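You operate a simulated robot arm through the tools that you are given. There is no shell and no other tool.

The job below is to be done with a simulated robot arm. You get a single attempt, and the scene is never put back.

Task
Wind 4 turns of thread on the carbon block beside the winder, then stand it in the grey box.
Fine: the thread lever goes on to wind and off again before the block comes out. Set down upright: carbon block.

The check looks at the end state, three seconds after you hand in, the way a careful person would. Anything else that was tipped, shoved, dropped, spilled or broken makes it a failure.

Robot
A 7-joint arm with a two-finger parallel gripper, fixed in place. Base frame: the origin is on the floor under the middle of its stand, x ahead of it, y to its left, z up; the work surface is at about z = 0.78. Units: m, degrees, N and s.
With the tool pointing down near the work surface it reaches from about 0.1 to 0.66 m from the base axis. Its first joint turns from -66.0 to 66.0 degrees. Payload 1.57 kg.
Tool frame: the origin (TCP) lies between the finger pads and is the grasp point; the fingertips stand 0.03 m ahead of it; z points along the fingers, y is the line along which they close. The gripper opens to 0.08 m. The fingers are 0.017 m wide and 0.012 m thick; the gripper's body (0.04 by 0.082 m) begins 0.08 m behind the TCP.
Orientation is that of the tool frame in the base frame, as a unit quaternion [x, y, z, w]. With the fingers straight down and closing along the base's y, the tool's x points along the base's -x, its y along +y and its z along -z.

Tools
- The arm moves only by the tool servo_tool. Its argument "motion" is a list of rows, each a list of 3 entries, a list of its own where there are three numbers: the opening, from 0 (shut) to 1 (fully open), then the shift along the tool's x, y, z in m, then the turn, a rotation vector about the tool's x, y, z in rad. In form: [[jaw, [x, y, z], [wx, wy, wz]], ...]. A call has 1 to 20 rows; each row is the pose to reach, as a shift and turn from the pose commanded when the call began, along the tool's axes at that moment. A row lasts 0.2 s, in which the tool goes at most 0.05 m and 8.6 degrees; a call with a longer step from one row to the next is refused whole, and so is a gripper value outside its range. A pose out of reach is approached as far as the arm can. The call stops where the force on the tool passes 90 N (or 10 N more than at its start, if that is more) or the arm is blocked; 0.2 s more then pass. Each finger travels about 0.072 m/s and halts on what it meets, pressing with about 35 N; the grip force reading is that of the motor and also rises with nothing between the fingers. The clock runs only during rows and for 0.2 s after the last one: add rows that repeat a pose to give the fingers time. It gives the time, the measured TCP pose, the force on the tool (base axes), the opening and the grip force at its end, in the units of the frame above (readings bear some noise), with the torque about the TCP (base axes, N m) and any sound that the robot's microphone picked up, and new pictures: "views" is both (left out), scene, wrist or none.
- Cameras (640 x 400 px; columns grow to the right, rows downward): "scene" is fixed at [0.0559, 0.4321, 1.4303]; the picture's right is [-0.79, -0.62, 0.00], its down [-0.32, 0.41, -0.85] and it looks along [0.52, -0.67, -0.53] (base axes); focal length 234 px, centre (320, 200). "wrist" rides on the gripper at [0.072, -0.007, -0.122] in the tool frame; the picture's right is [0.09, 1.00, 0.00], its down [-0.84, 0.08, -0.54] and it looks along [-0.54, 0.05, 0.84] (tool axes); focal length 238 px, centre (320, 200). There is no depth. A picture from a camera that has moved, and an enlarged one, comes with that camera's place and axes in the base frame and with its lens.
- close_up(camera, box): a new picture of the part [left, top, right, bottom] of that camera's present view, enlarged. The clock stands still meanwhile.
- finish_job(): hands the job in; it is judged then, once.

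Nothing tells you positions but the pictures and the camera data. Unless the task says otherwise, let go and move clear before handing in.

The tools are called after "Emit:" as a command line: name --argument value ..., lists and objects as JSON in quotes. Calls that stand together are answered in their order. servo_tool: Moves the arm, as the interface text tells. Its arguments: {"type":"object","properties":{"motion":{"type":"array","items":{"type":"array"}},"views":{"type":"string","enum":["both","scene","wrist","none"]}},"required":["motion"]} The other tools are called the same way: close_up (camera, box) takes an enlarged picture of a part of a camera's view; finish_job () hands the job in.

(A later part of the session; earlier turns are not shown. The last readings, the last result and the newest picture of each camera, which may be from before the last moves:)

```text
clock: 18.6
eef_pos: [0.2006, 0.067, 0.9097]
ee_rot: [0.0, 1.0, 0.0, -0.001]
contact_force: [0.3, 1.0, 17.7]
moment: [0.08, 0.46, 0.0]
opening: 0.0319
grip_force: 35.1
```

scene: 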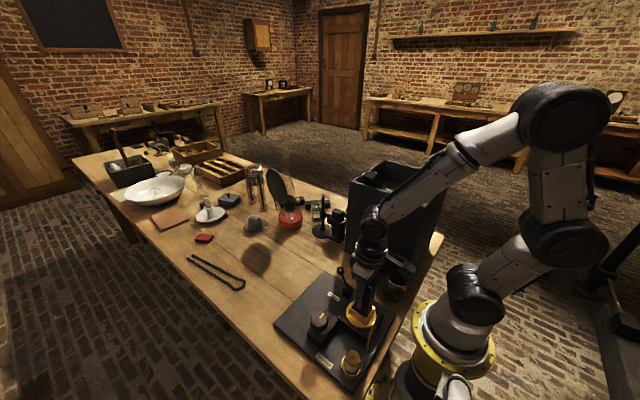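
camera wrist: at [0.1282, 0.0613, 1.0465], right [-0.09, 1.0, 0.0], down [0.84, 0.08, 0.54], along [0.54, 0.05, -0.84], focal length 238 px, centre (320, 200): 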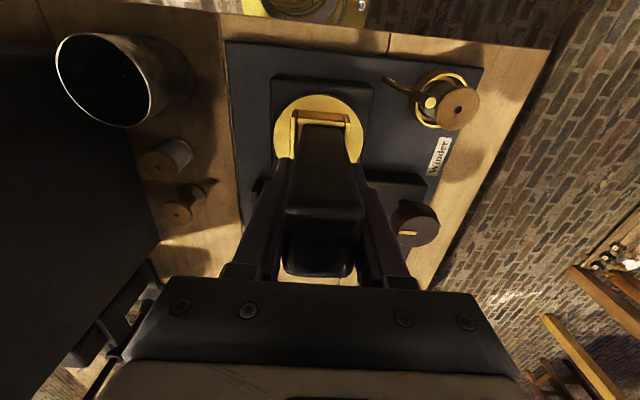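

That removed the side force. I'll open the fingers gradually.

Emit:
servo_tool --motion '[[0.42, [0, 0, 0], [0, 0, 0]], [0.46, [0, 0, 0], [0, 0, 0]], [0.5, [0, 0, 0], [0, 0, 0]], [0.6, [0, 0, 0], [0, 0, 0]], [0.75, [0, 0, 0], [0, 0, 0]], [0.9, [0, 0, 0], [0, 0, 0]], [1, [0, 0, 0], [0, 0, 0]], [1, [0, 0, 0], [0, 0, 0]]]'

Emit:
close_up --camera "scene" --box '[330, 250, 410, 340]'

Emit:
close_up --camera "wrist" --box '[240, 60, 400, 280]'

```text
clock: 20.4
eef_pos: [0.2011, 0.0663, 0.9115]
ee_rot: [0.0, 1.0, 0.0, -0.001]
contact_force: [0.2, -0.7, -0.6]
moment: [0.02, 0.01, -0.01]
opening: 0.0798
grip_force: 0.0
camera wrist: at [0.1301, 0.0611, 1.0317], right [-0.09, 1.0, 0.0], down [0.84, 0.08, 0.54], along [0.54, 0.05, -0.84], focal length 238 px, centre (320, 200)
```

scene: 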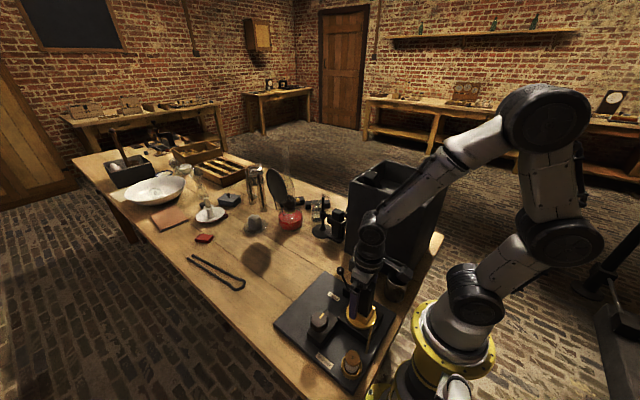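
wrist: 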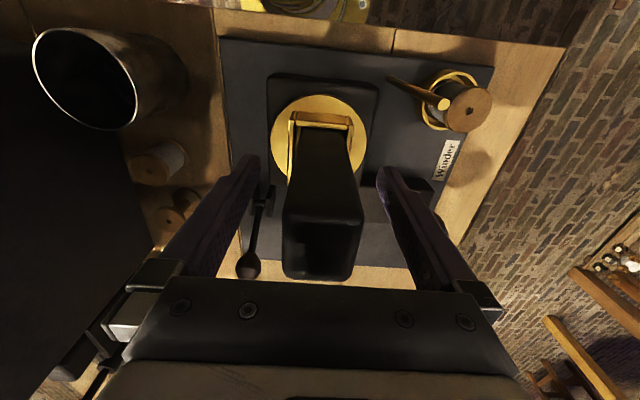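

```text
4.44 times, centred on (370, 295) of scene
camera zoom: at [0.0559, 0.4321, 1.4303], right [-0.79, -0.62, 0.0], down [-0.32, 0.41, -0.85], along [0.52, -0.67, -0.53], focal length 1042 px, centre (98, -222)
```

zoom: 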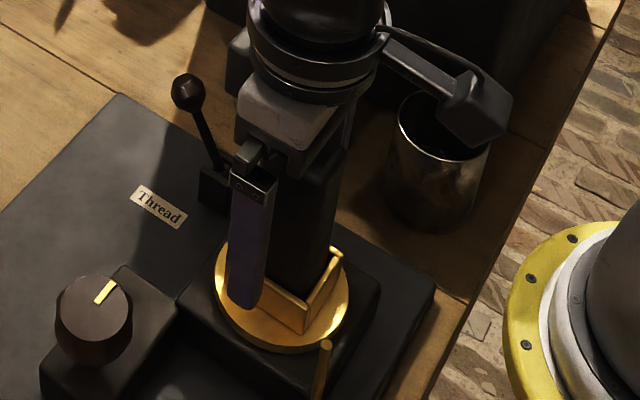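

```text
1.82 times, centred on (320, 170) of wrist
camera zoom: at [0.1301, 0.0611, 1.0317], right [-0.09, 1.0, 0.0], down [0.84, 0.08, 0.54], along [0.54, 0.05, -0.84], focal length 433 px, centre (320, 254)
```

zoom: 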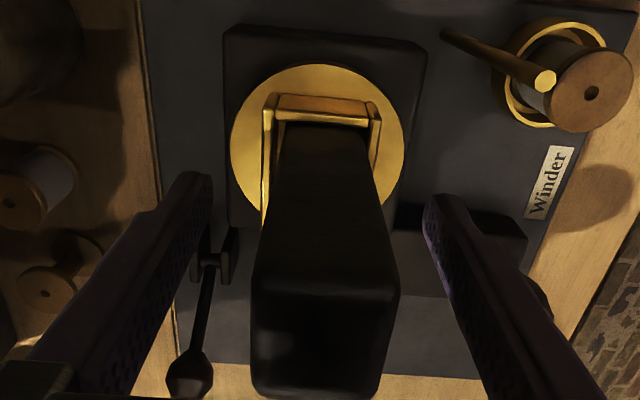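

The block stands in the holder and the fingers are clear. I'll rise straight up to see it from above.

Emit:
servo_tool --motion '[[1, [0, 0, -0.03], [0, 0, 0]], [1, [0, 0, -0.07], [0, 0, 0]], [1, [0, 0, -0.11], [0, 0, 0]], [1, [0, 0, -0.14], [0, 0, 0]], [1, [0, 0, -0.14], [0, 0, 0]]]'

Emit:
close_up --camera "scene" --box '[290, 230, 410, 395]'

Emit:
close_up --camera "wrist" --box '[230, 0, 430, 260]'

```text
clock: 21.6
eef_pos: [0.2024, 0.0643, 1.0513]
ee_rot: [0.0, 1.0, 0.0, 0.0]
contact_force: [-1.4, 0.6, 0.1]
moment: [-0.01, -0.02, -0.03]
opening: 0.0801
grip_force: 0.0
camera wrist: at [0.1312, 0.0597, 1.1723], right [-0.09, 1.0, 0.0], down [0.84, 0.08, 0.54], along [0.54, 0.05, -0.84], focal length 238 px, centre (320, 200)
```

scene: 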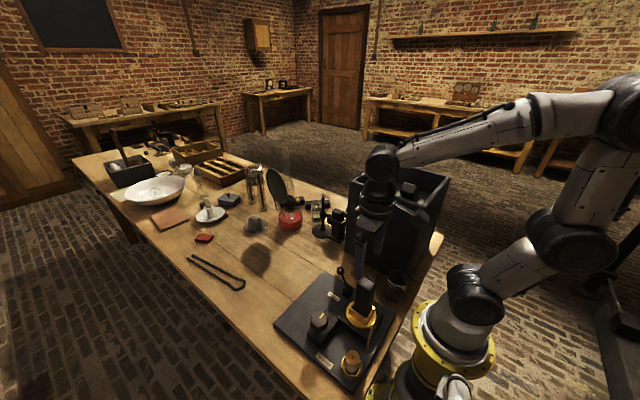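
wrist: 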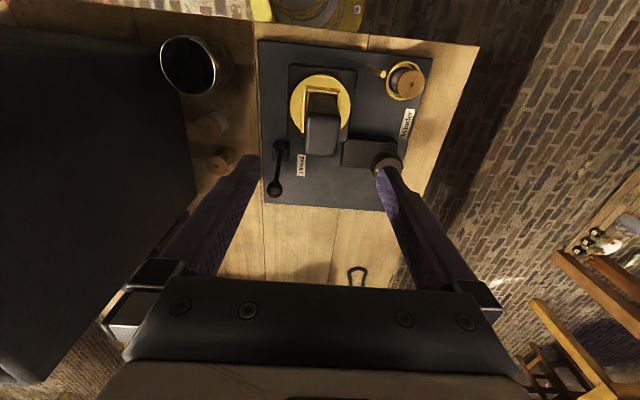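

```text
2.42 times, centred on (350, 312) of scene
camera zoom: at [0.0559, 0.4321, 1.4303], right [-0.79, -0.62, 0.0], down [-0.32, 0.41, -0.85], along [0.52, -0.67, -0.53], focal length 569 px, centre (247, -73)
```

zoom: 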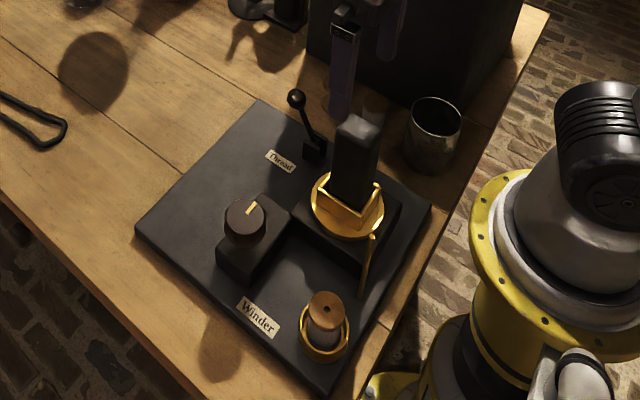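

```text
1.54 times, centred on (330, 130) of wrist
camera zoom: at [0.1312, 0.0597, 1.1723], right [-0.09, 1.0, 0.0], down [0.84, 0.08, 0.54], along [0.54, 0.05, -0.84], focal length 367 px, centre (305, 308)
```

zoom: 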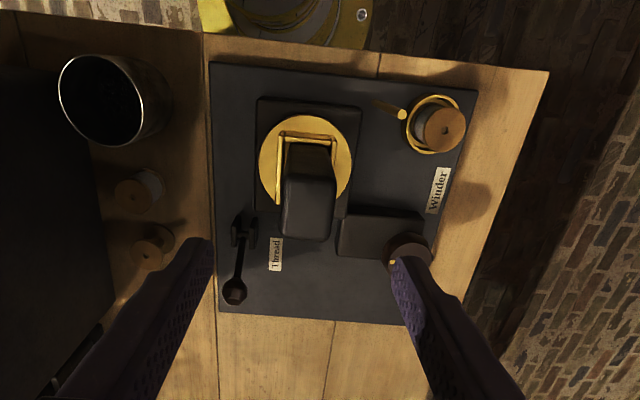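

The block stands in the holder. Next I'll test what the dial does while the thread lever is still off, so nothing gets wound. I'll move above the dial and look down at it.

Emit:
servo_tool --motion '[[1, [-0.02, 0.034, 0], [0, 0, 0]], [1, [-0.042, 0.068, 0], [0, 0, 0]], [1, [-0.063, 0.1015, 0.01], [0, 0, 0]], [1, [-0.063, 0.1015, 0.04], [0, 0, 0]], [1, [-0.063, 0.1015, 0.06], [0, 0, 0]], [1, [-0.063, 0.1015, 0.06], [0, 0, 0]]]'

Emit:
close_up --camera "wrist" --box '[240, 0, 400, 200]'

Emit:
close_up --camera "scene" --box '[290, 260, 400, 395]'

```text
clock: 23.0
eef_pos: [0.2646, 0.1649, 0.9905]
ee_rot: [0.001, 1.0, 0.0, 0.0]
contact_force: [-1.0, 0.8, -0.3]
moment: [-0.05, 0.0, 0.0]
opening: 0.0799
grip_force: 0.0
camera wrist: at [0.1938, 0.1597, 1.1112], right [-0.09, 1.0, 0.0], down [0.84, 0.08, 0.54], along [0.54, 0.05, -0.84], focal length 238 px, centre (320, 200)
```

scene: 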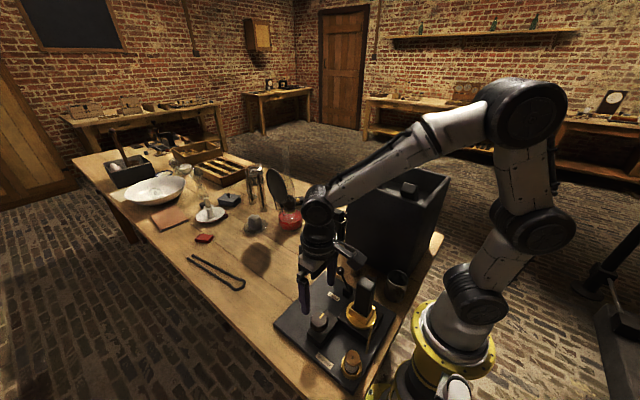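
wrist: 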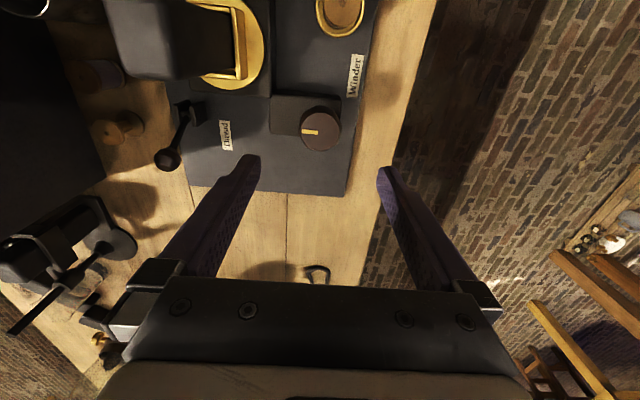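

```text
2.00 times, centred on (320, 100) of wrist
camera zoom: at [0.1938, 0.1597, 1.1112], right [-0.09, 1.0, 0.0], down [0.84, 0.08, 0.54], along [0.54, 0.05, -0.84], focal length 477 px, centre (320, 400)
```

zoom: 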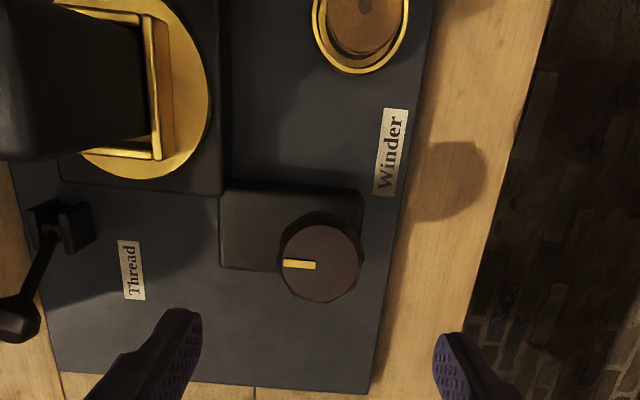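

```text
2.96 times, centred on (345, 328) of scene
camera zoom: at [0.0559, 0.4321, 1.4303], right [-0.79, -0.62, 0.0], down [-0.32, 0.41, -0.85], along [0.52, -0.67, -0.53], focal length 695 px, centre (246, -178)
```

zoom: 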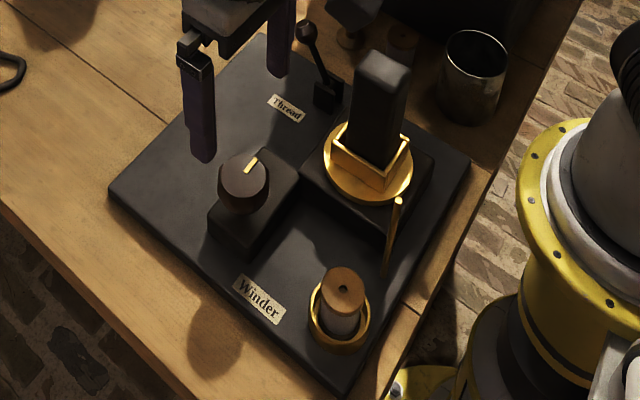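

The dial is centred about 2.5 mm to the +y side of my fingers, about 4 cm across, with its top near z 0.867. I'll lower around it with the jaws open and check for contact.

Emit:
servo_tool --motion '[[1, [-0.0005, 0.0025, 0.0], [0, 0, 0]], [1, [-0.0005, 0.0025, 0.03], [0, 0, 0]], [1, [-0.0005, 0.0025, 0.06], [0, 0, 0]], [1, [-0.0005, 0.0025, 0.085], [0, 0, 0]], [1, [-0.0005, 0.0025, 0.098], [0, 0, 0]], [1, [-0.0005, 0.0025, 0.104], [0, 0, 0]], [1, [-0.0005, 0.0025, 0.104], [0, 0, 0]]]'

Emit:
close_up --camera "wrist" --box '[240, 60, 400, 220]'

Emit:
close_up --camera "scene" --box '[290, 270, 390, 370]'

```text
clock: 24.6
eef_pos: [0.2663, 0.1685, 0.8847]
ee_rot: [0.0, 1.0, 0.0, 0.0]
contact_force: [0.1, -0.6, -0.1]
moment: [-0.01, 0.02, -0.02]
opening: 0.08
grip_force: 0.0
camera wrist: at [0.1943, 0.1641, 1.0075], right [-0.09, 1.0, 0.0], down [0.84, 0.08, 0.54], along [0.54, 0.05, -0.84], focal length 238 px, centre (320, 200)
```

scene: 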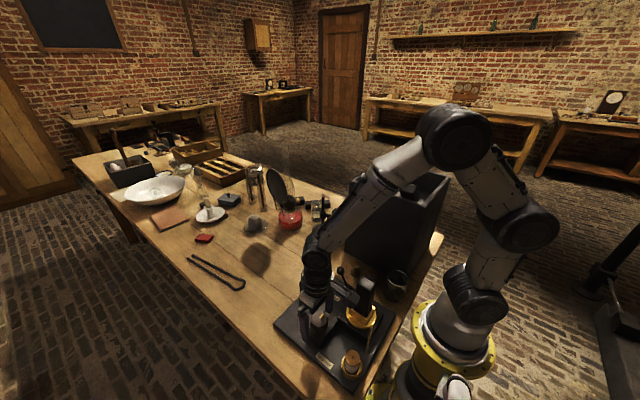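
wrist: 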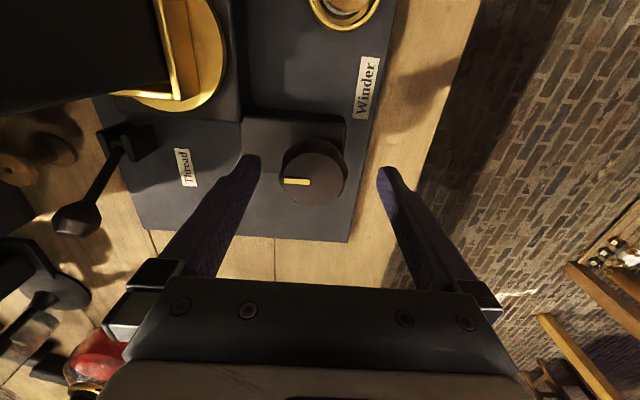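

```text
2.50 times, centred on (320, 140) of wrist
camera zoom: at [0.1943, 0.1641, 1.0075], right [-0.09, 1.0, 0.0], down [0.84, 0.08, 0.54], along [0.54, 0.05, -0.84], focal length 596 px, centre (320, 350)
```

zoom: 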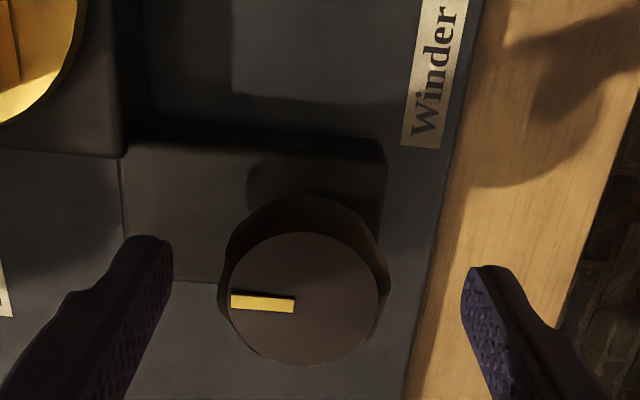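

```text
4.00 times, centred on (340, 320) of scene
camera zoom: at [0.0559, 0.4321, 1.4303], right [-0.79, -0.62, 0.0], down [-0.32, 0.41, -0.85], along [0.52, -0.67, -0.53], focal length 938 px, centre (240, -280)
```

zoom: 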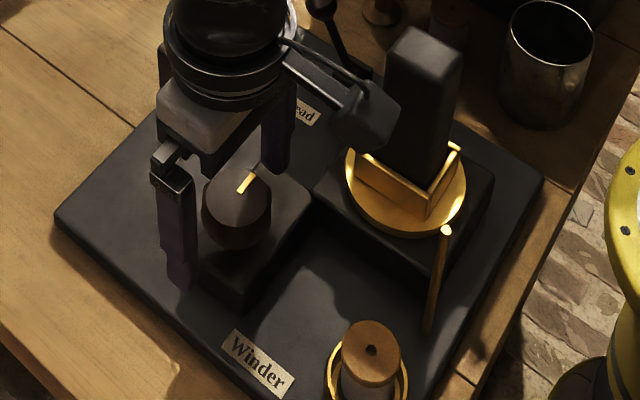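

The dial stands taller than I thought, with its housing top near z 0.82. I'll lower 1 cm more, shift 2 mm toward -y to centre, and close on the dial.

Emit:
servo_tool --motion '[[1, [0, -0.0022, 0.0], [0, 0, 0]], [1, [0, -0.0022, 0.005], [0, 0, 0]], [1, [0, -0.0022, 0.01], [0, 0, 0]], [0.75, [0, -0.0022, 0.01], [0, 0, 0]], [0.65, [0, -0.0022, 0.01], [0, 0, 0]], [0.6, [0, -0.0022, 0.01], [0, 0, 0]], [0.5, [0, -0.0022, 0.01], [0, 0, 0]], [0.4, [0, -0.0022, 0.01], [0, 0, 0]], [0.4, [0, -0.0022, 0.01], [0, 0, 0]]]'

Emit:
close_up --camera "wrist" --box '[240, 60, 400, 220]'

```text
clock: 26.6
eef_pos: [0.2649, 0.1678, 0.8762]
ee_rot: [0.0, 1.0, -0.001, -0.001]
contact_force: [4.1, -15.9, 2.8]
moment: [-0.23, 0.14, 0.04]
opening: 0.0464
grip_force: 8.4
camera wrist: at [0.1935, 0.1616, 0.9972], right [-0.09, 1.0, 0.0], down [0.84, 0.08, 0.54], along [0.54, 0.05, -0.84], focal length 238 px, centre (320, 200)
```

scene: 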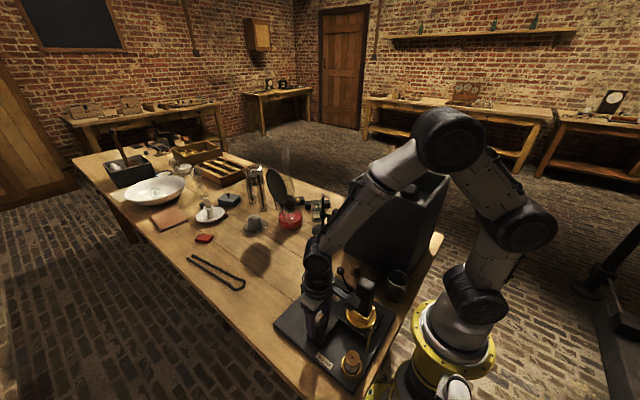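
wrist: 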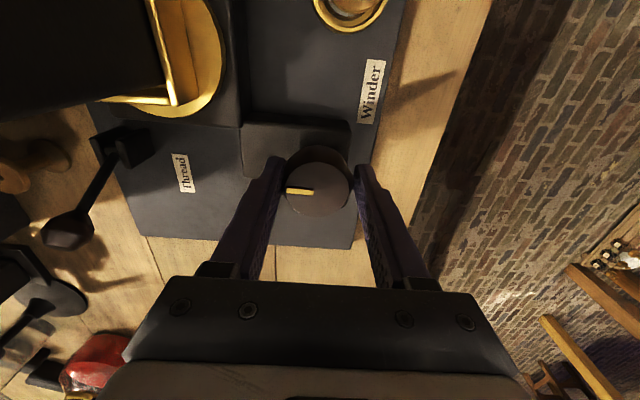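

```text
2.50 times, centred on (320, 140) of wrist
camera zoom: at [0.1935, 0.1616, 0.9972], right [-0.09, 1.0, 0.0], down [0.84, 0.08, 0.54], along [0.54, 0.05, -0.84], focal length 596 px, centre (320, 350)
```

zoom: 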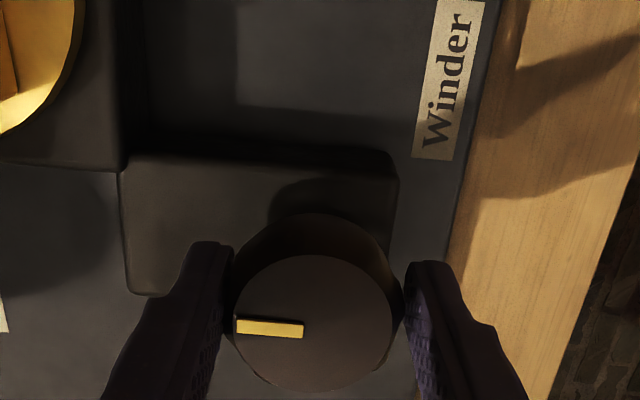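

The dial is gripped at 4.6 cm with a side force of 16 N, so it's slightly further toward -y. I'll ease over 1.3 mm and grip fully.

Emit:
servo_tool --motion '[[0.4, [0, -0.0013, 0], [0, 0, 0]], [0.2, [0, -0.0013, 0], [0, 0, 0]], [0, [0, -0.0013, 0], [0, 0, 0]], [0, [0, -0.0013, 0], [0, 0, 0]]]' --views "none"

```text
clock: 27.6
eef_pos: [0.2643, 0.1641, 0.8757]
ee_rot: [0.0, 1.0, 0.0, 0.0]
contact_force: [5.0, -30.0, 2.4]
moment: [-0.11, -0.09, -0.06]
opening: 0.0428
grip_force: 45.4
```

The side force rose to 30 N as the grip tightened, so the dial centre is still further to -y. I'll ease over more and watch it fall.

Emit:
servo_tool --motion '[[0, [0, -0.001, 0], [0, 0, 0]], [0, [0, -0.002, 0], [0, 0, 0]], [0, [0, -0.002, 0], [0, 0, 0]]]' --views "none"

```text
clock: 28.4
eef_pos: [0.2641, 0.1659, 0.8763]
ee_rot: [0.001, 1.0, 0.0, -0.001]
contact_force: [-1.3, -9.8, -1.5]
moment: [-0.51, 0.94, 0.01]
opening: 0.0428
grip_force: 44.9
```

Emit:
servo_tool --motion '[[0, [0, -0.001, 0], [0, 0, 0]], [0, [0, -0.001, 0], [0, 0, 0]]]' --views "both"

Emit:
close_up --camera "wrist" --box '[240, 60, 400, 220]'

Emit:
close_up --camera "scene" --box '[290, 260, 400, 395]'

```text
clock: 29.0
eef_pos: [0.2648, 0.1653, 0.8765]
ee_rot: [-0.001, 1.0, 0.001, -0.002]
contact_force: [-9.5, 11.0, -7.9]
moment: [-0.02, 1.13, 0.03]
opening: 0.0431
grip_force: 44.9
camera wrist: at [0.1934, 0.1596, 0.9972], right [-0.09, 1.0, 0.0], down [0.84, 0.08, 0.54], along [0.54, 0.05, -0.84], focal length 238 px, centre (320, 200)
```

scene: 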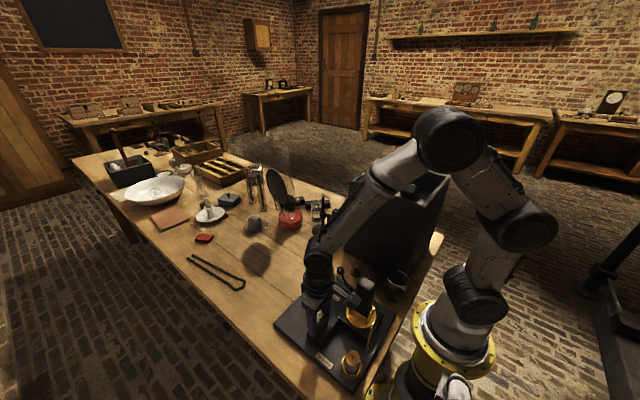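
wrist: 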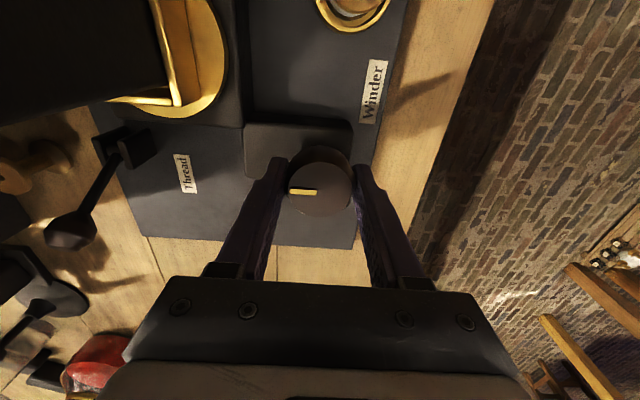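

```text
2.50 times, centred on (320, 140) of wrist
camera zoom: at [0.1934, 0.1596, 0.9972], right [-0.09, 1.0, 0.0], down [0.84, 0.08, 0.54], along [0.54, 0.05, -0.84], focal length 596 px, centre (320, 350)
```

zoom: 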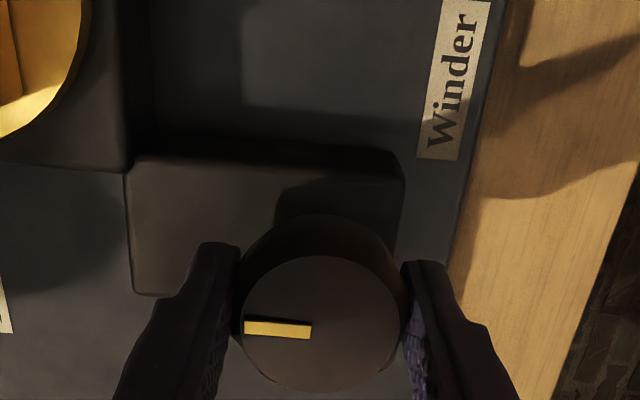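

```text
2.96 times, centred on (345, 328) of scene
camera zoom: at [0.0557, 0.4324, 1.4302], right [-0.79, -0.62, 0.0], down [-0.32, 0.41, -0.85], along [0.52, -0.67, -0.52], focal length 695 px, centre (246, -178)
```

zoom: 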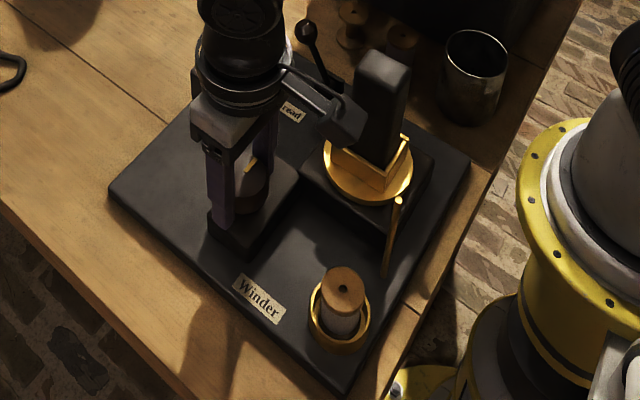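

The side force is near balance now. I'll turn the dial clockwise (from above) by about 30° as a test, with the lever off, and see what moves.

Emit:
servo_tool --motion '[[0, [0, 0.0005, 0], [0, 0, 0]], [0, [0, 0.0005, 0], [0, 0, 0.1]], [0, [0, 0.0005, 0], [0, 0, 0.2]], [0, [0, 0.0005, 0], [0, 0, 0.3]], [0, [0, 0.0005, 0], [0, 0, 0.4]], [0, [0, 0.0005, 0], [0, 0, 0.5]], [0, [0, 0.0005, 0], [0, 0, 0.5]]]'

Emit:
close_up --camera "scene" --box '[290, 260, 400, 395]'

Emit:
close_up --camera "wrist" --box '[160, 0, 400, 220]'

```text
clock: 30.6
eef_pos: [0.2646, 0.1657, 0.8763]
ee_rot: [0.248, 0.969, 0.001, -0.001]
contact_force: [-18.7, 32.7, -23.1]
moment: [0.0, -0.25, 0.0]
opening: 0.0427
grip_force: 45.0
camera wrist: at [0.1993, 0.1952, 0.9973], right [0.4, 0.92, 0.0], down [0.77, -0.34, 0.54], along [0.5, -0.22, -0.84], focal length 238 px, centre (320, 200)
```

scene: 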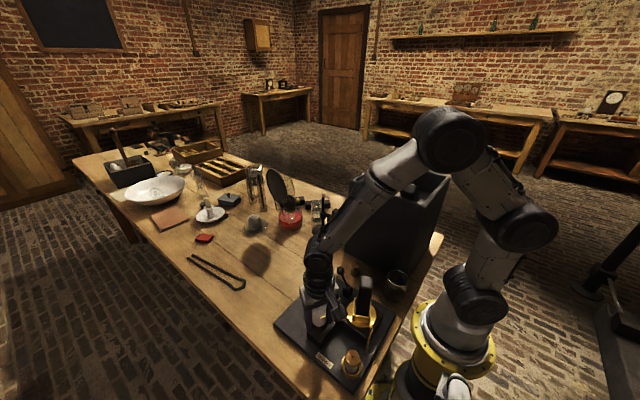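
wrist: 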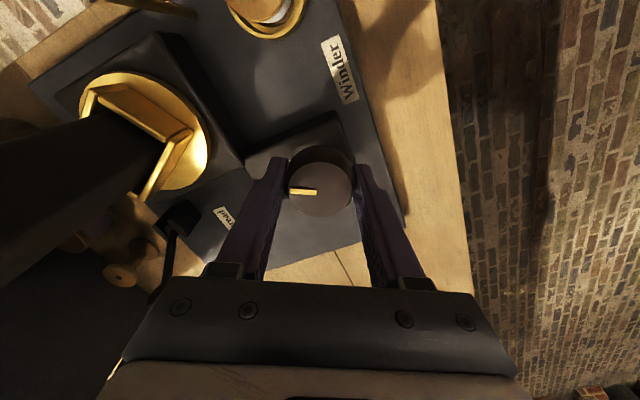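

```text
2.96 times, centred on (345, 328) of scene
camera zoom: at [0.0556, 0.433, 1.43], right [-0.79, -0.62, 0.0], down [-0.32, 0.41, -0.85], along [0.52, -0.67, -0.52], focal length 695 px, centre (246, -178)
```

zoom: 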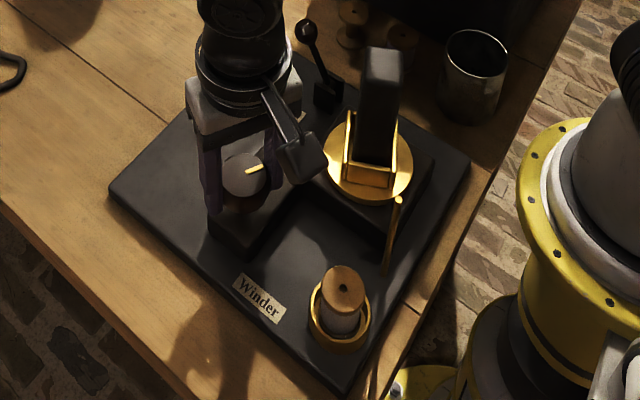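

```text
1.82 times, centred on (280, 110) of wrist
camera zoom: at [0.1993, 0.1952, 0.9973], right [0.4, 0.92, 0.0], down [0.77, -0.34, 0.54], along [0.5, -0.22, -0.84], focal length 433 px, centre (393, 364)
```

zoom: 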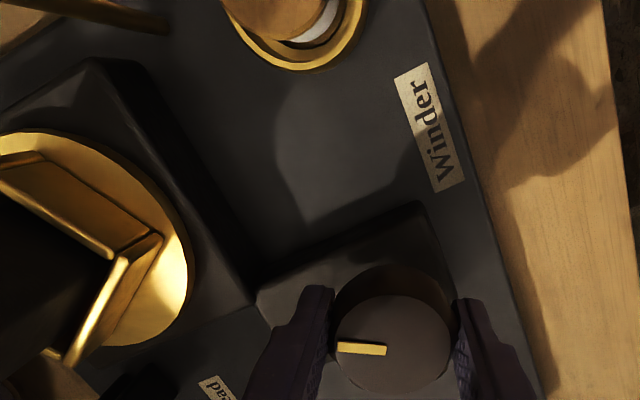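

Turning the dial also turns the table clockwise, and faster than the dial. I estimate about 62–66° for 28.7°, a ratio near 2.2. The forces suggest the dial axis is about 3 mm further +x than my tool axis, so I'll open, re-centre and re-grip.

Emit:
servo_tool --motion '[[0.7, [0, 0, 0], [0, 0, 0]], [0.7, [0, 0, 0], [0, 0, 0]], [0.7, [-0.0026, 0.0014, 0.0], [0, 0, 0]], [0.7, [-0.0026, 0.0014, 0.0], [0, 0, 0]]]'

Emit:
close_up --camera "wrist" --box '[240, 60, 400, 220]'

Emit:
close_up --camera "scene" --box '[330, 265, 400, 340]'

```text
clock: 31.6
eef_pos: [0.2692, 0.1645, 0.877]
ee_rot: [0.248, 0.969, 0.001, -0.001]
contact_force: [-0.4, 0.1, 0.1]
moment: [-0.02, 0.04, -0.01]
opening: 0.0559
grip_force: 0.0
camera wrist: at [0.2026, 0.1939, 0.998], right [0.4, 0.92, 0.0], down [0.77, -0.33, 0.54], along [0.5, -0.21, -0.84], focal length 238 px, centre (320, 200)
```

scene: 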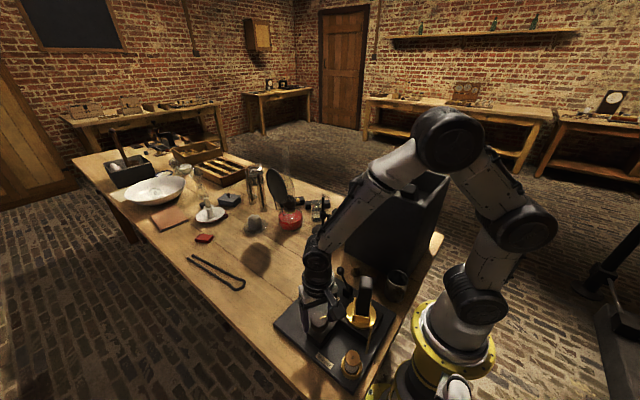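
wrist: 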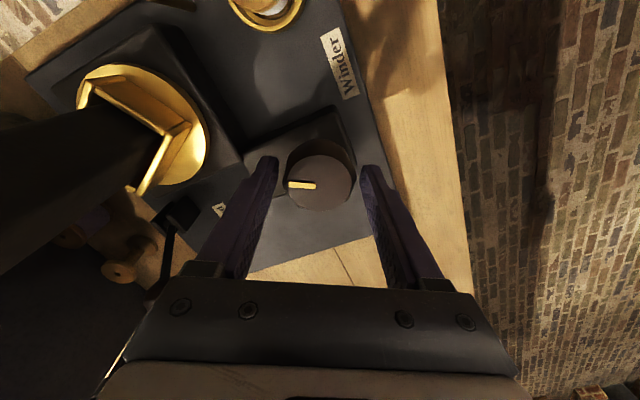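

```text
2.50 times, centred on (320, 140) of wrist
camera zoom: at [0.2026, 0.1939, 0.998], right [0.4, 0.92, 0.0], down [0.77, -0.33, 0.54], along [0.5, -0.21, -0.84], focal length 596 px, centre (320, 350)
```

zoom: 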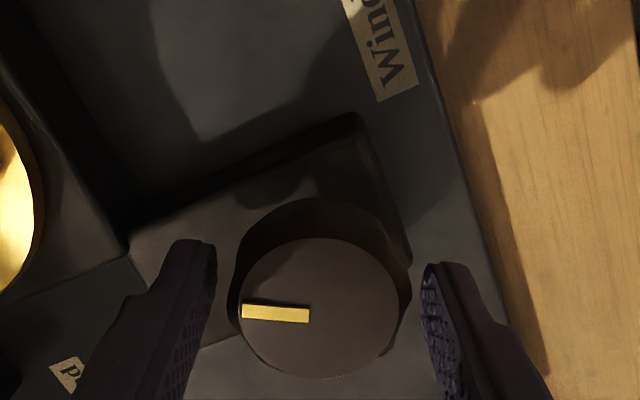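

```text
5.33 times, centred on (365, 302) of scene
camera zoom: at [0.0559, 0.4321, 1.4303], right [-0.79, -0.62, 0.0], down [-0.32, 0.41, -0.85], along [0.52, -0.67, -0.53], focal length 1251 px, centre (80, -347)
```

zoom: 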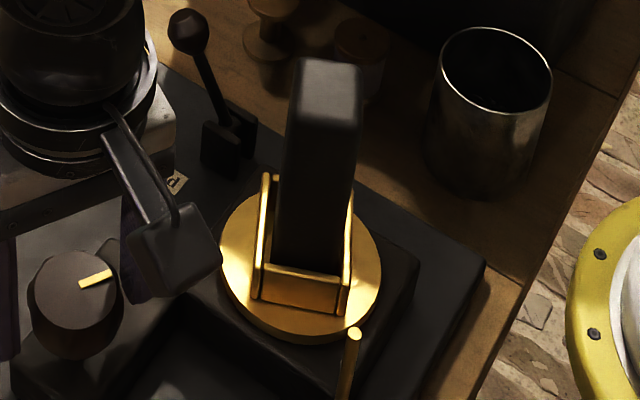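

The dial is now centred between the fingers. I'll re-grip, and if balanced, keep turning clockwise with the lever still off to measure the ratio over a larger angle.

Emit:
servo_tool --motion '[[0.55, [0, 0, 0], [0, 0, 0]], [0.45, [0, 0, 0], [0, 0, 0]], [0.2, [0, 0, 0], [0, 0, 0]], [0, [0, 0, 0], [0, 0, 0]], [0, [0, 0, 0], [0, 0, 0]]]' --views "none"

```text
clock: 32.8
eef_pos: [0.2673, 0.163, 0.8764]
ee_rot: [0.247, 0.969, 0.0, 0.0]
contact_force: [-2.2, -9.1, 3.5]
moment: [-0.09, 0.06, 0.05]
opening: 0.0426
grip_force: 45.0
```

Emit:
servo_tool --motion '[[0, [-0.0002, -0.0004, 0], [0, 0, 0.07]], [0, [-0.0002, -0.0004, 0], [0, 0, 0.21]], [0, [-0.0002, -0.0004, 0], [0, 0, 0.35]], [0, [-0.0002, -0.0004, 0], [0, 0, 0.49]], [0, [-0.0002, -0.0004, 0], [0, 0, 0.63]], [0, [-0.0002, -0.0004, 0], [0, 0, 0.77]], [0, [-0.0002, -0.0004, 0], [0, 0, 0.91]], [0, [-0.0002, -0.0004, 0], [0, 0, 1.05]], [0, [-0.0002, -0.0004, 0], [0, 0, 1.0708]], [0, [-0.0002, -0.0004, 0], [0, 0, 1.0708]]]'

Emit:
close_up --camera "scene" --box '[330, 265, 400, 340]'

Emit:
close_up --camera "wrist" --box '[120, 0, 400, 220]'

```text
clock: 35.0
eef_pos: [0.265, 0.162, 0.8753]
ee_rot: [0.708, 0.706, -0.005, -0.001]
contact_force: [-26.3, -15.8, 40.9]
moment: [0.0, -0.39, 0.06]
opening: 0.0431
grip_force: 44.7
camera wrist: at [0.2602, 0.236, 0.9968], right [1.0, 0.09, -0.01], down [0.08, -0.83, 0.55], along [0.04, -0.54, -0.84], focal length 238 px, centre (320, 200)
```

scene: 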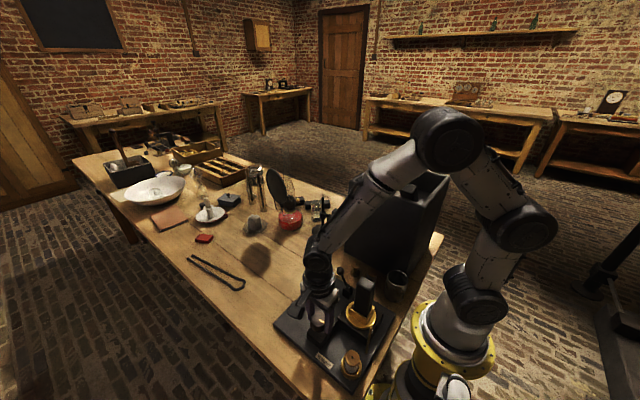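
wrist: 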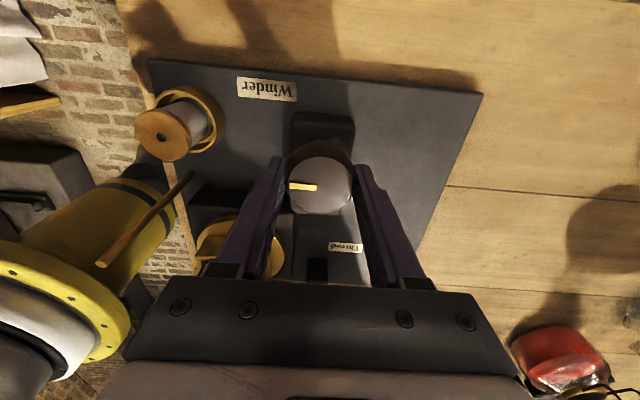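

```text
5.33 times, centred on (365, 302) of scene
camera zoom: at [0.0549, 0.4314, 1.4306], right [-0.79, -0.62, 0.0], down [-0.32, 0.41, -0.85], along [0.53, -0.67, -0.53], focal length 1251 px, centre (80, -347)
```

zoom: 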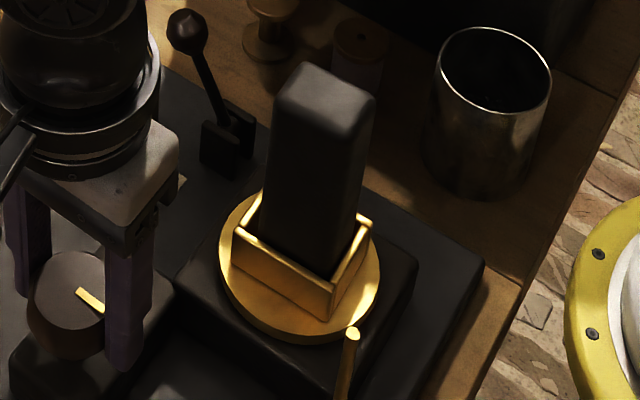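

```text
1.82 times, centred on (260, 110) of wrist
camera zoom: at [0.2602, 0.236, 0.9968], right [1.0, 0.09, -0.01], down [0.08, -0.83, 0.55], along [0.04, -0.54, -0.84], focal length 433 px, centre (429, 364)
```

zoom: 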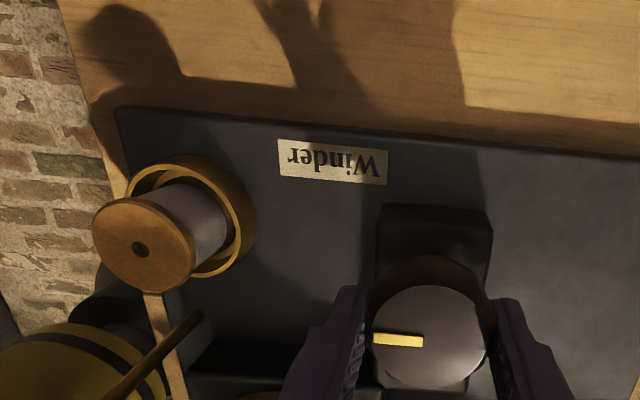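

The tool is now at -90° and the holder looks close to half a turn from its start, which fits a ratio near 2. I'll release the dial, rise, and turn the tool back to measure the holder from above.

Emit:
servo_tool --motion '[[0.7, [0, 0, 0], [0, 0, 0]], [1, [0, 0, 0], [0, 0, 0]], [1, [0, 0, 0], [0, 0, 0]], [1, [0, 0, -0.03], [0, 0, 0]], [1, [0, 0, -0.07], [0, 0, -0.12]], [1, [0, 0, -0.11], [0, 0, -0.26]], [1, [0, 0, -0.14], [0, 0, -0.4]], [1, [0, 0, -0.14], [0, 0, -0.54]], [1, [0, 0, -0.14], [0, 0, -0.68]], [1, [0, 0, -0.14], [0, 0, -0.82]], [1, [0, 0, -0.14], [0, 0, -0.96]], [1, [0, 0, -0.14], [0, 0, -1.1]], [1, [0, 0, -0.14], [0, 0, -1.24]], [1, [0, 0, -0.14], [0, 0, -1.38]], [1, [0, 0, -0.14], [0, 0, -1.5]], [1, [0, 0, -0.14], [0, 0, -1.5708]], [1, [0, 0, -0.14], [0, 0, -1.5708]]]'

Emit:
close_up --camera "wrist" --box '[100, 0, 400, 200]'

Emit:
close_up --camera "scene" --box '[330, 265, 400, 340]'

```text
clock: 38.6
eef_pos: [0.2665, 0.1639, 1.0169]
ee_rot: [-0.001, 1.0, 0.0, 0.0]
contact_force: [0.7, -0.2, -0.3]
moment: [-0.03, 0.04, -0.01]
opening: 0.0801
grip_force: 0.0
camera wrist: at [0.1959, 0.1583, 1.1376], right [-0.09, 1.0, 0.0], down [0.84, 0.08, 0.54], along [0.54, 0.05, -0.84], focal length 238 px, centre (320, 200)
```

scene: 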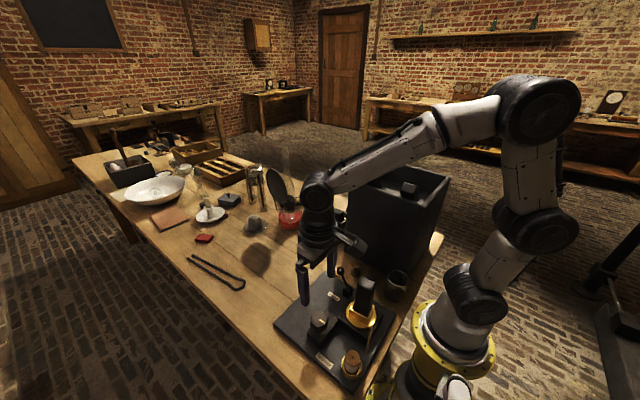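
wrist: 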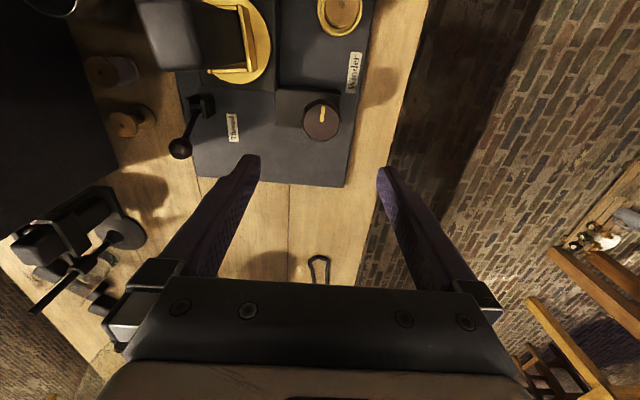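

```text
2.00 times, centred on (250, 100) of wrist
camera zoom: at [0.1959, 0.1583, 1.1376], right [-0.09, 1.0, 0.0], down [0.84, 0.08, 0.54], along [0.54, 0.05, -0.84], focal length 477 px, centre (460, 400)
```

zoom: 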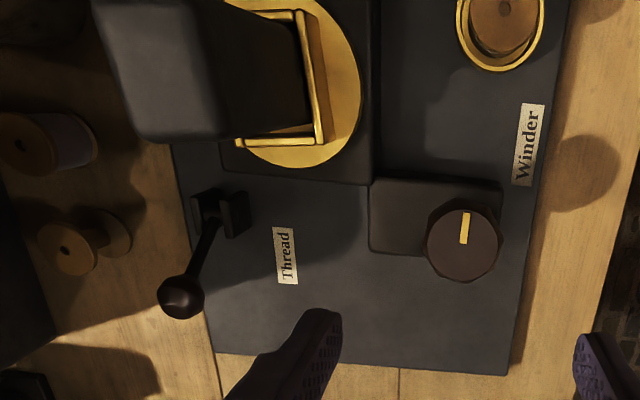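

```text
5.33 times, centred on (365, 302) of scene
camera zoom: at [0.0559, 0.4321, 1.4303], right [-0.79, -0.62, 0.0], down [-0.32, 0.41, -0.85], along [0.52, -0.67, -0.53], focal length 1251 px, centre (80, -347)
```

zoom: 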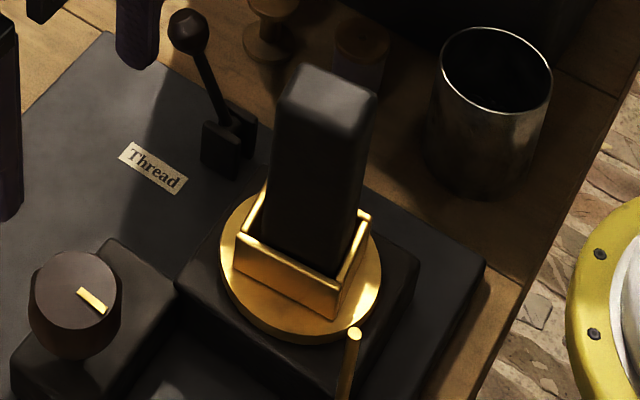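

The dial has turned exactly 90° clockwise (its mark now points toward the base), and the holder sits about 174–180° from its start, so the ratio is about 2. I'll now close the fingers and go to the far side of the thread lever, at x ≈ 0.345, to push it over.

Emit:
servo_tool --motion '[[0.6, [-0.015, -0.03, 0], [0, 0, 0]], [0.3, [-0.033, -0.064, 0], [0, 0, 0]], [0, [-0.05, -0.098, 0], [0, 0, 0]], [0, [-0.067, -0.131, 0], [0, 0, 0]], [0, [-0.0785, -0.153, 0], [0, 0, 0]], [0, [-0.0785, -0.153, 0.03], [0, 0, 0]], [0, [-0.0785, -0.153, 0.06], [0, 0, 0]], [0, [-0.0785, -0.153, 0.06], [0, 0, 0]]]'

Emit:
close_up --camera "wrist" --box '[240, 0, 400, 200]'

Emit:
close_up --camera "scene" --box '[290, 220, 400, 340]'

```text
clock: 40.4
eef_pos: [0.3451, 0.0105, 0.9549]
ee_rot: [0.0, 1.0, 0.001, 0.0]
contact_force: [0.1, 0.0, -0.3]
moment: [0.01, 0.02, 0.01]
opening: 0.0
grip_force: 21.5
camera wrist: at [0.2744, 0.0052, 1.0767], right [-0.09, 1.0, 0.0], down [0.84, 0.08, 0.54], along [0.54, 0.05, -0.84], focal length 238 px, centre (320, 200)
```

scene: 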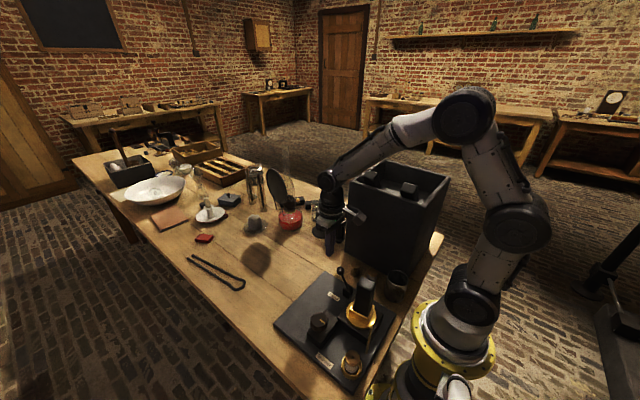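
wrist: 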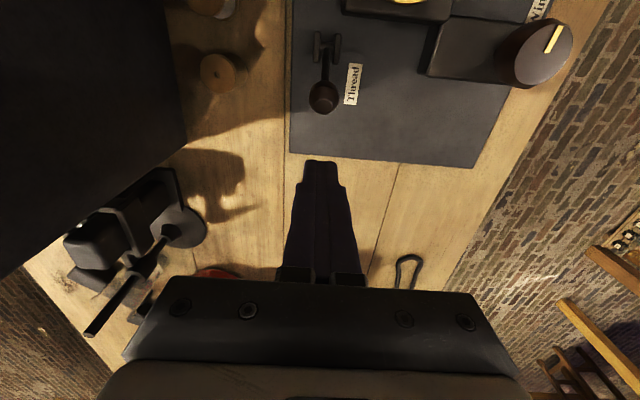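

```text
2.00 times, centred on (320, 100) of wrist
camera zoom: at [0.2744, 0.0052, 1.0767], right [-0.09, 1.0, 0.0], down [0.84, 0.08, 0.54], along [0.54, 0.05, -0.84], focal length 477 px, centre (320, 400)
```

zoom: 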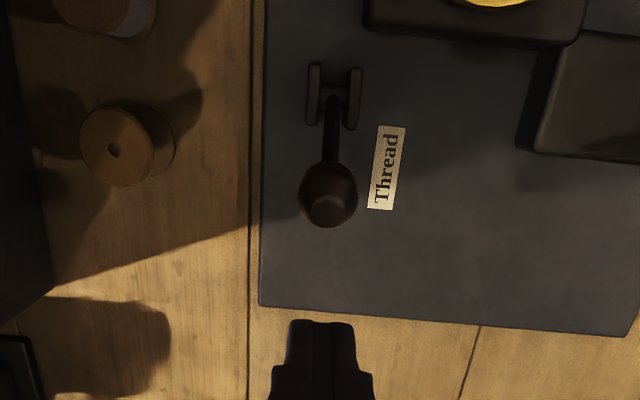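

```text
3.33 times, centred on (345, 280) of scene
camera zoom: at [0.0559, 0.4321, 1.4303], right [-0.79, -0.62, 0.0], down [-0.32, 0.41, -0.85], along [0.52, -0.67, -0.53], focal length 782 px, centre (237, -67)
```

zoom: 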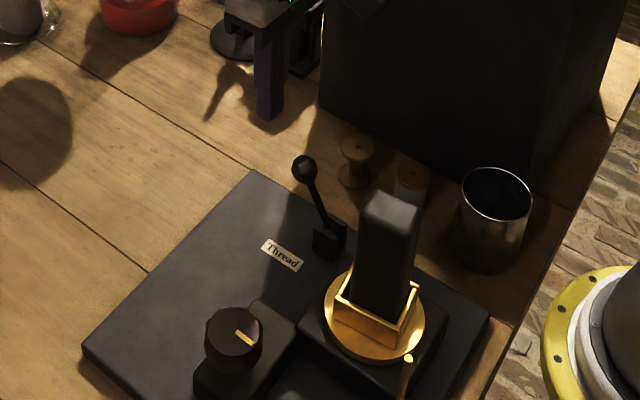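

The closed fingers line up with the lever in y. I'll lower so the fingertips reach below the lever's knob on its far side, then push it toward the base in small steps.

Emit:
servo_tool --motion '[[0, [0, 0, 0.03], [0, 0, 0]], [0, [0, 0, 0.062], [0, 0, 0]], [0, [0, 0, 0.062], [0, 0, 0]], [0, [0.01, 0, 0.062], [0, 0, 0]], [0, [0.02, 0, 0.062], [0, 0, 0]], [0, [0.03, 0, 0.062], [0, 0, 0]], [0, [0.037, 0, 0.062], [0, 0, 0]], [0, [0.044, 0, 0.062], [0, 0, 0]], [0, [0.044, 0, 0.062], [0, 0, 0]]]'

Emit:
close_up --camera "scene" --box '[290, 220, 400, 340]'

Emit:
close_up --camera "wrist" --box '[240, 0, 400, 200]'

```text
clock: 42.4
eef_pos: [0.3021, 0.0105, 0.8939]
ee_rot: [-0.001, 1.0, 0.0, 0.001]
contact_force: [0.3, -0.2, 0.2]
moment: [-0.05, 0.0, -0.02]
opening: 0.0
grip_force: 21.4
camera wrist: at [0.231, 0.0055, 1.0152], right [-0.09, 1.0, 0.0], down [0.84, 0.08, 0.54], along [0.54, 0.05, -0.84], focal length 238 px, centre (320, 200)
```

scene: 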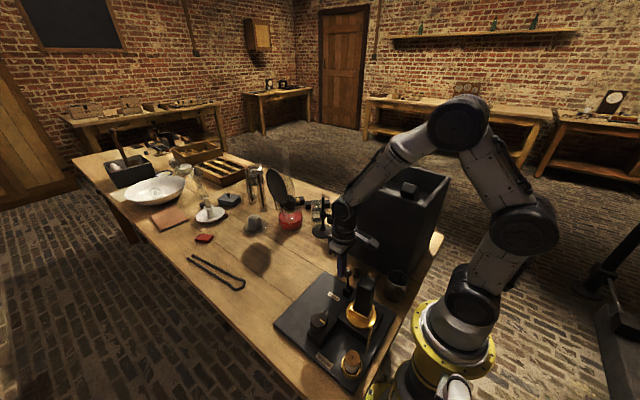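
wrist: 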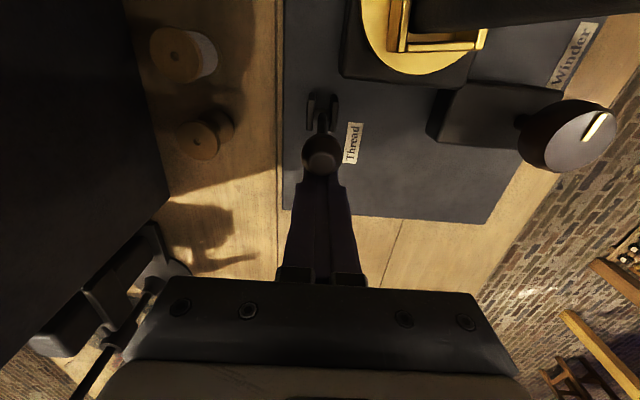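

```text
3.33 times, centred on (345, 280) of scene
camera zoom: at [0.0559, 0.4321, 1.4303], right [-0.79, -0.62, 0.0], down [-0.32, 0.41, -0.85], along [0.52, -0.67, -0.53], focal length 782 px, centre (237, -67)
```

zoom: 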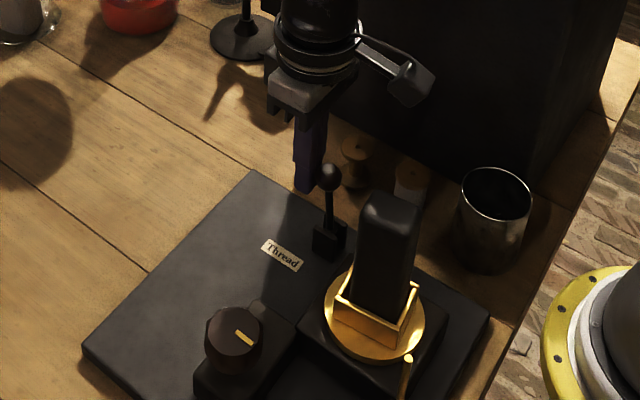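

```text
2.00 times, centred on (320, 100) of wrist
camera zoom: at [0.231, 0.0055, 1.0152], right [-0.09, 1.0, 0.0], down [0.84, 0.08, 0.54], along [0.54, 0.05, -0.84], focal length 477 px, centre (320, 400)
```

zoom: 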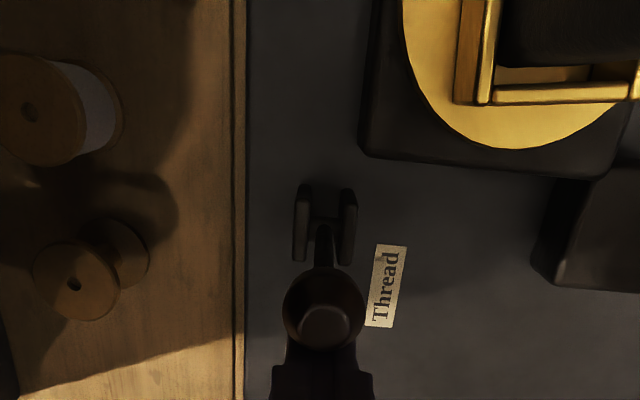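

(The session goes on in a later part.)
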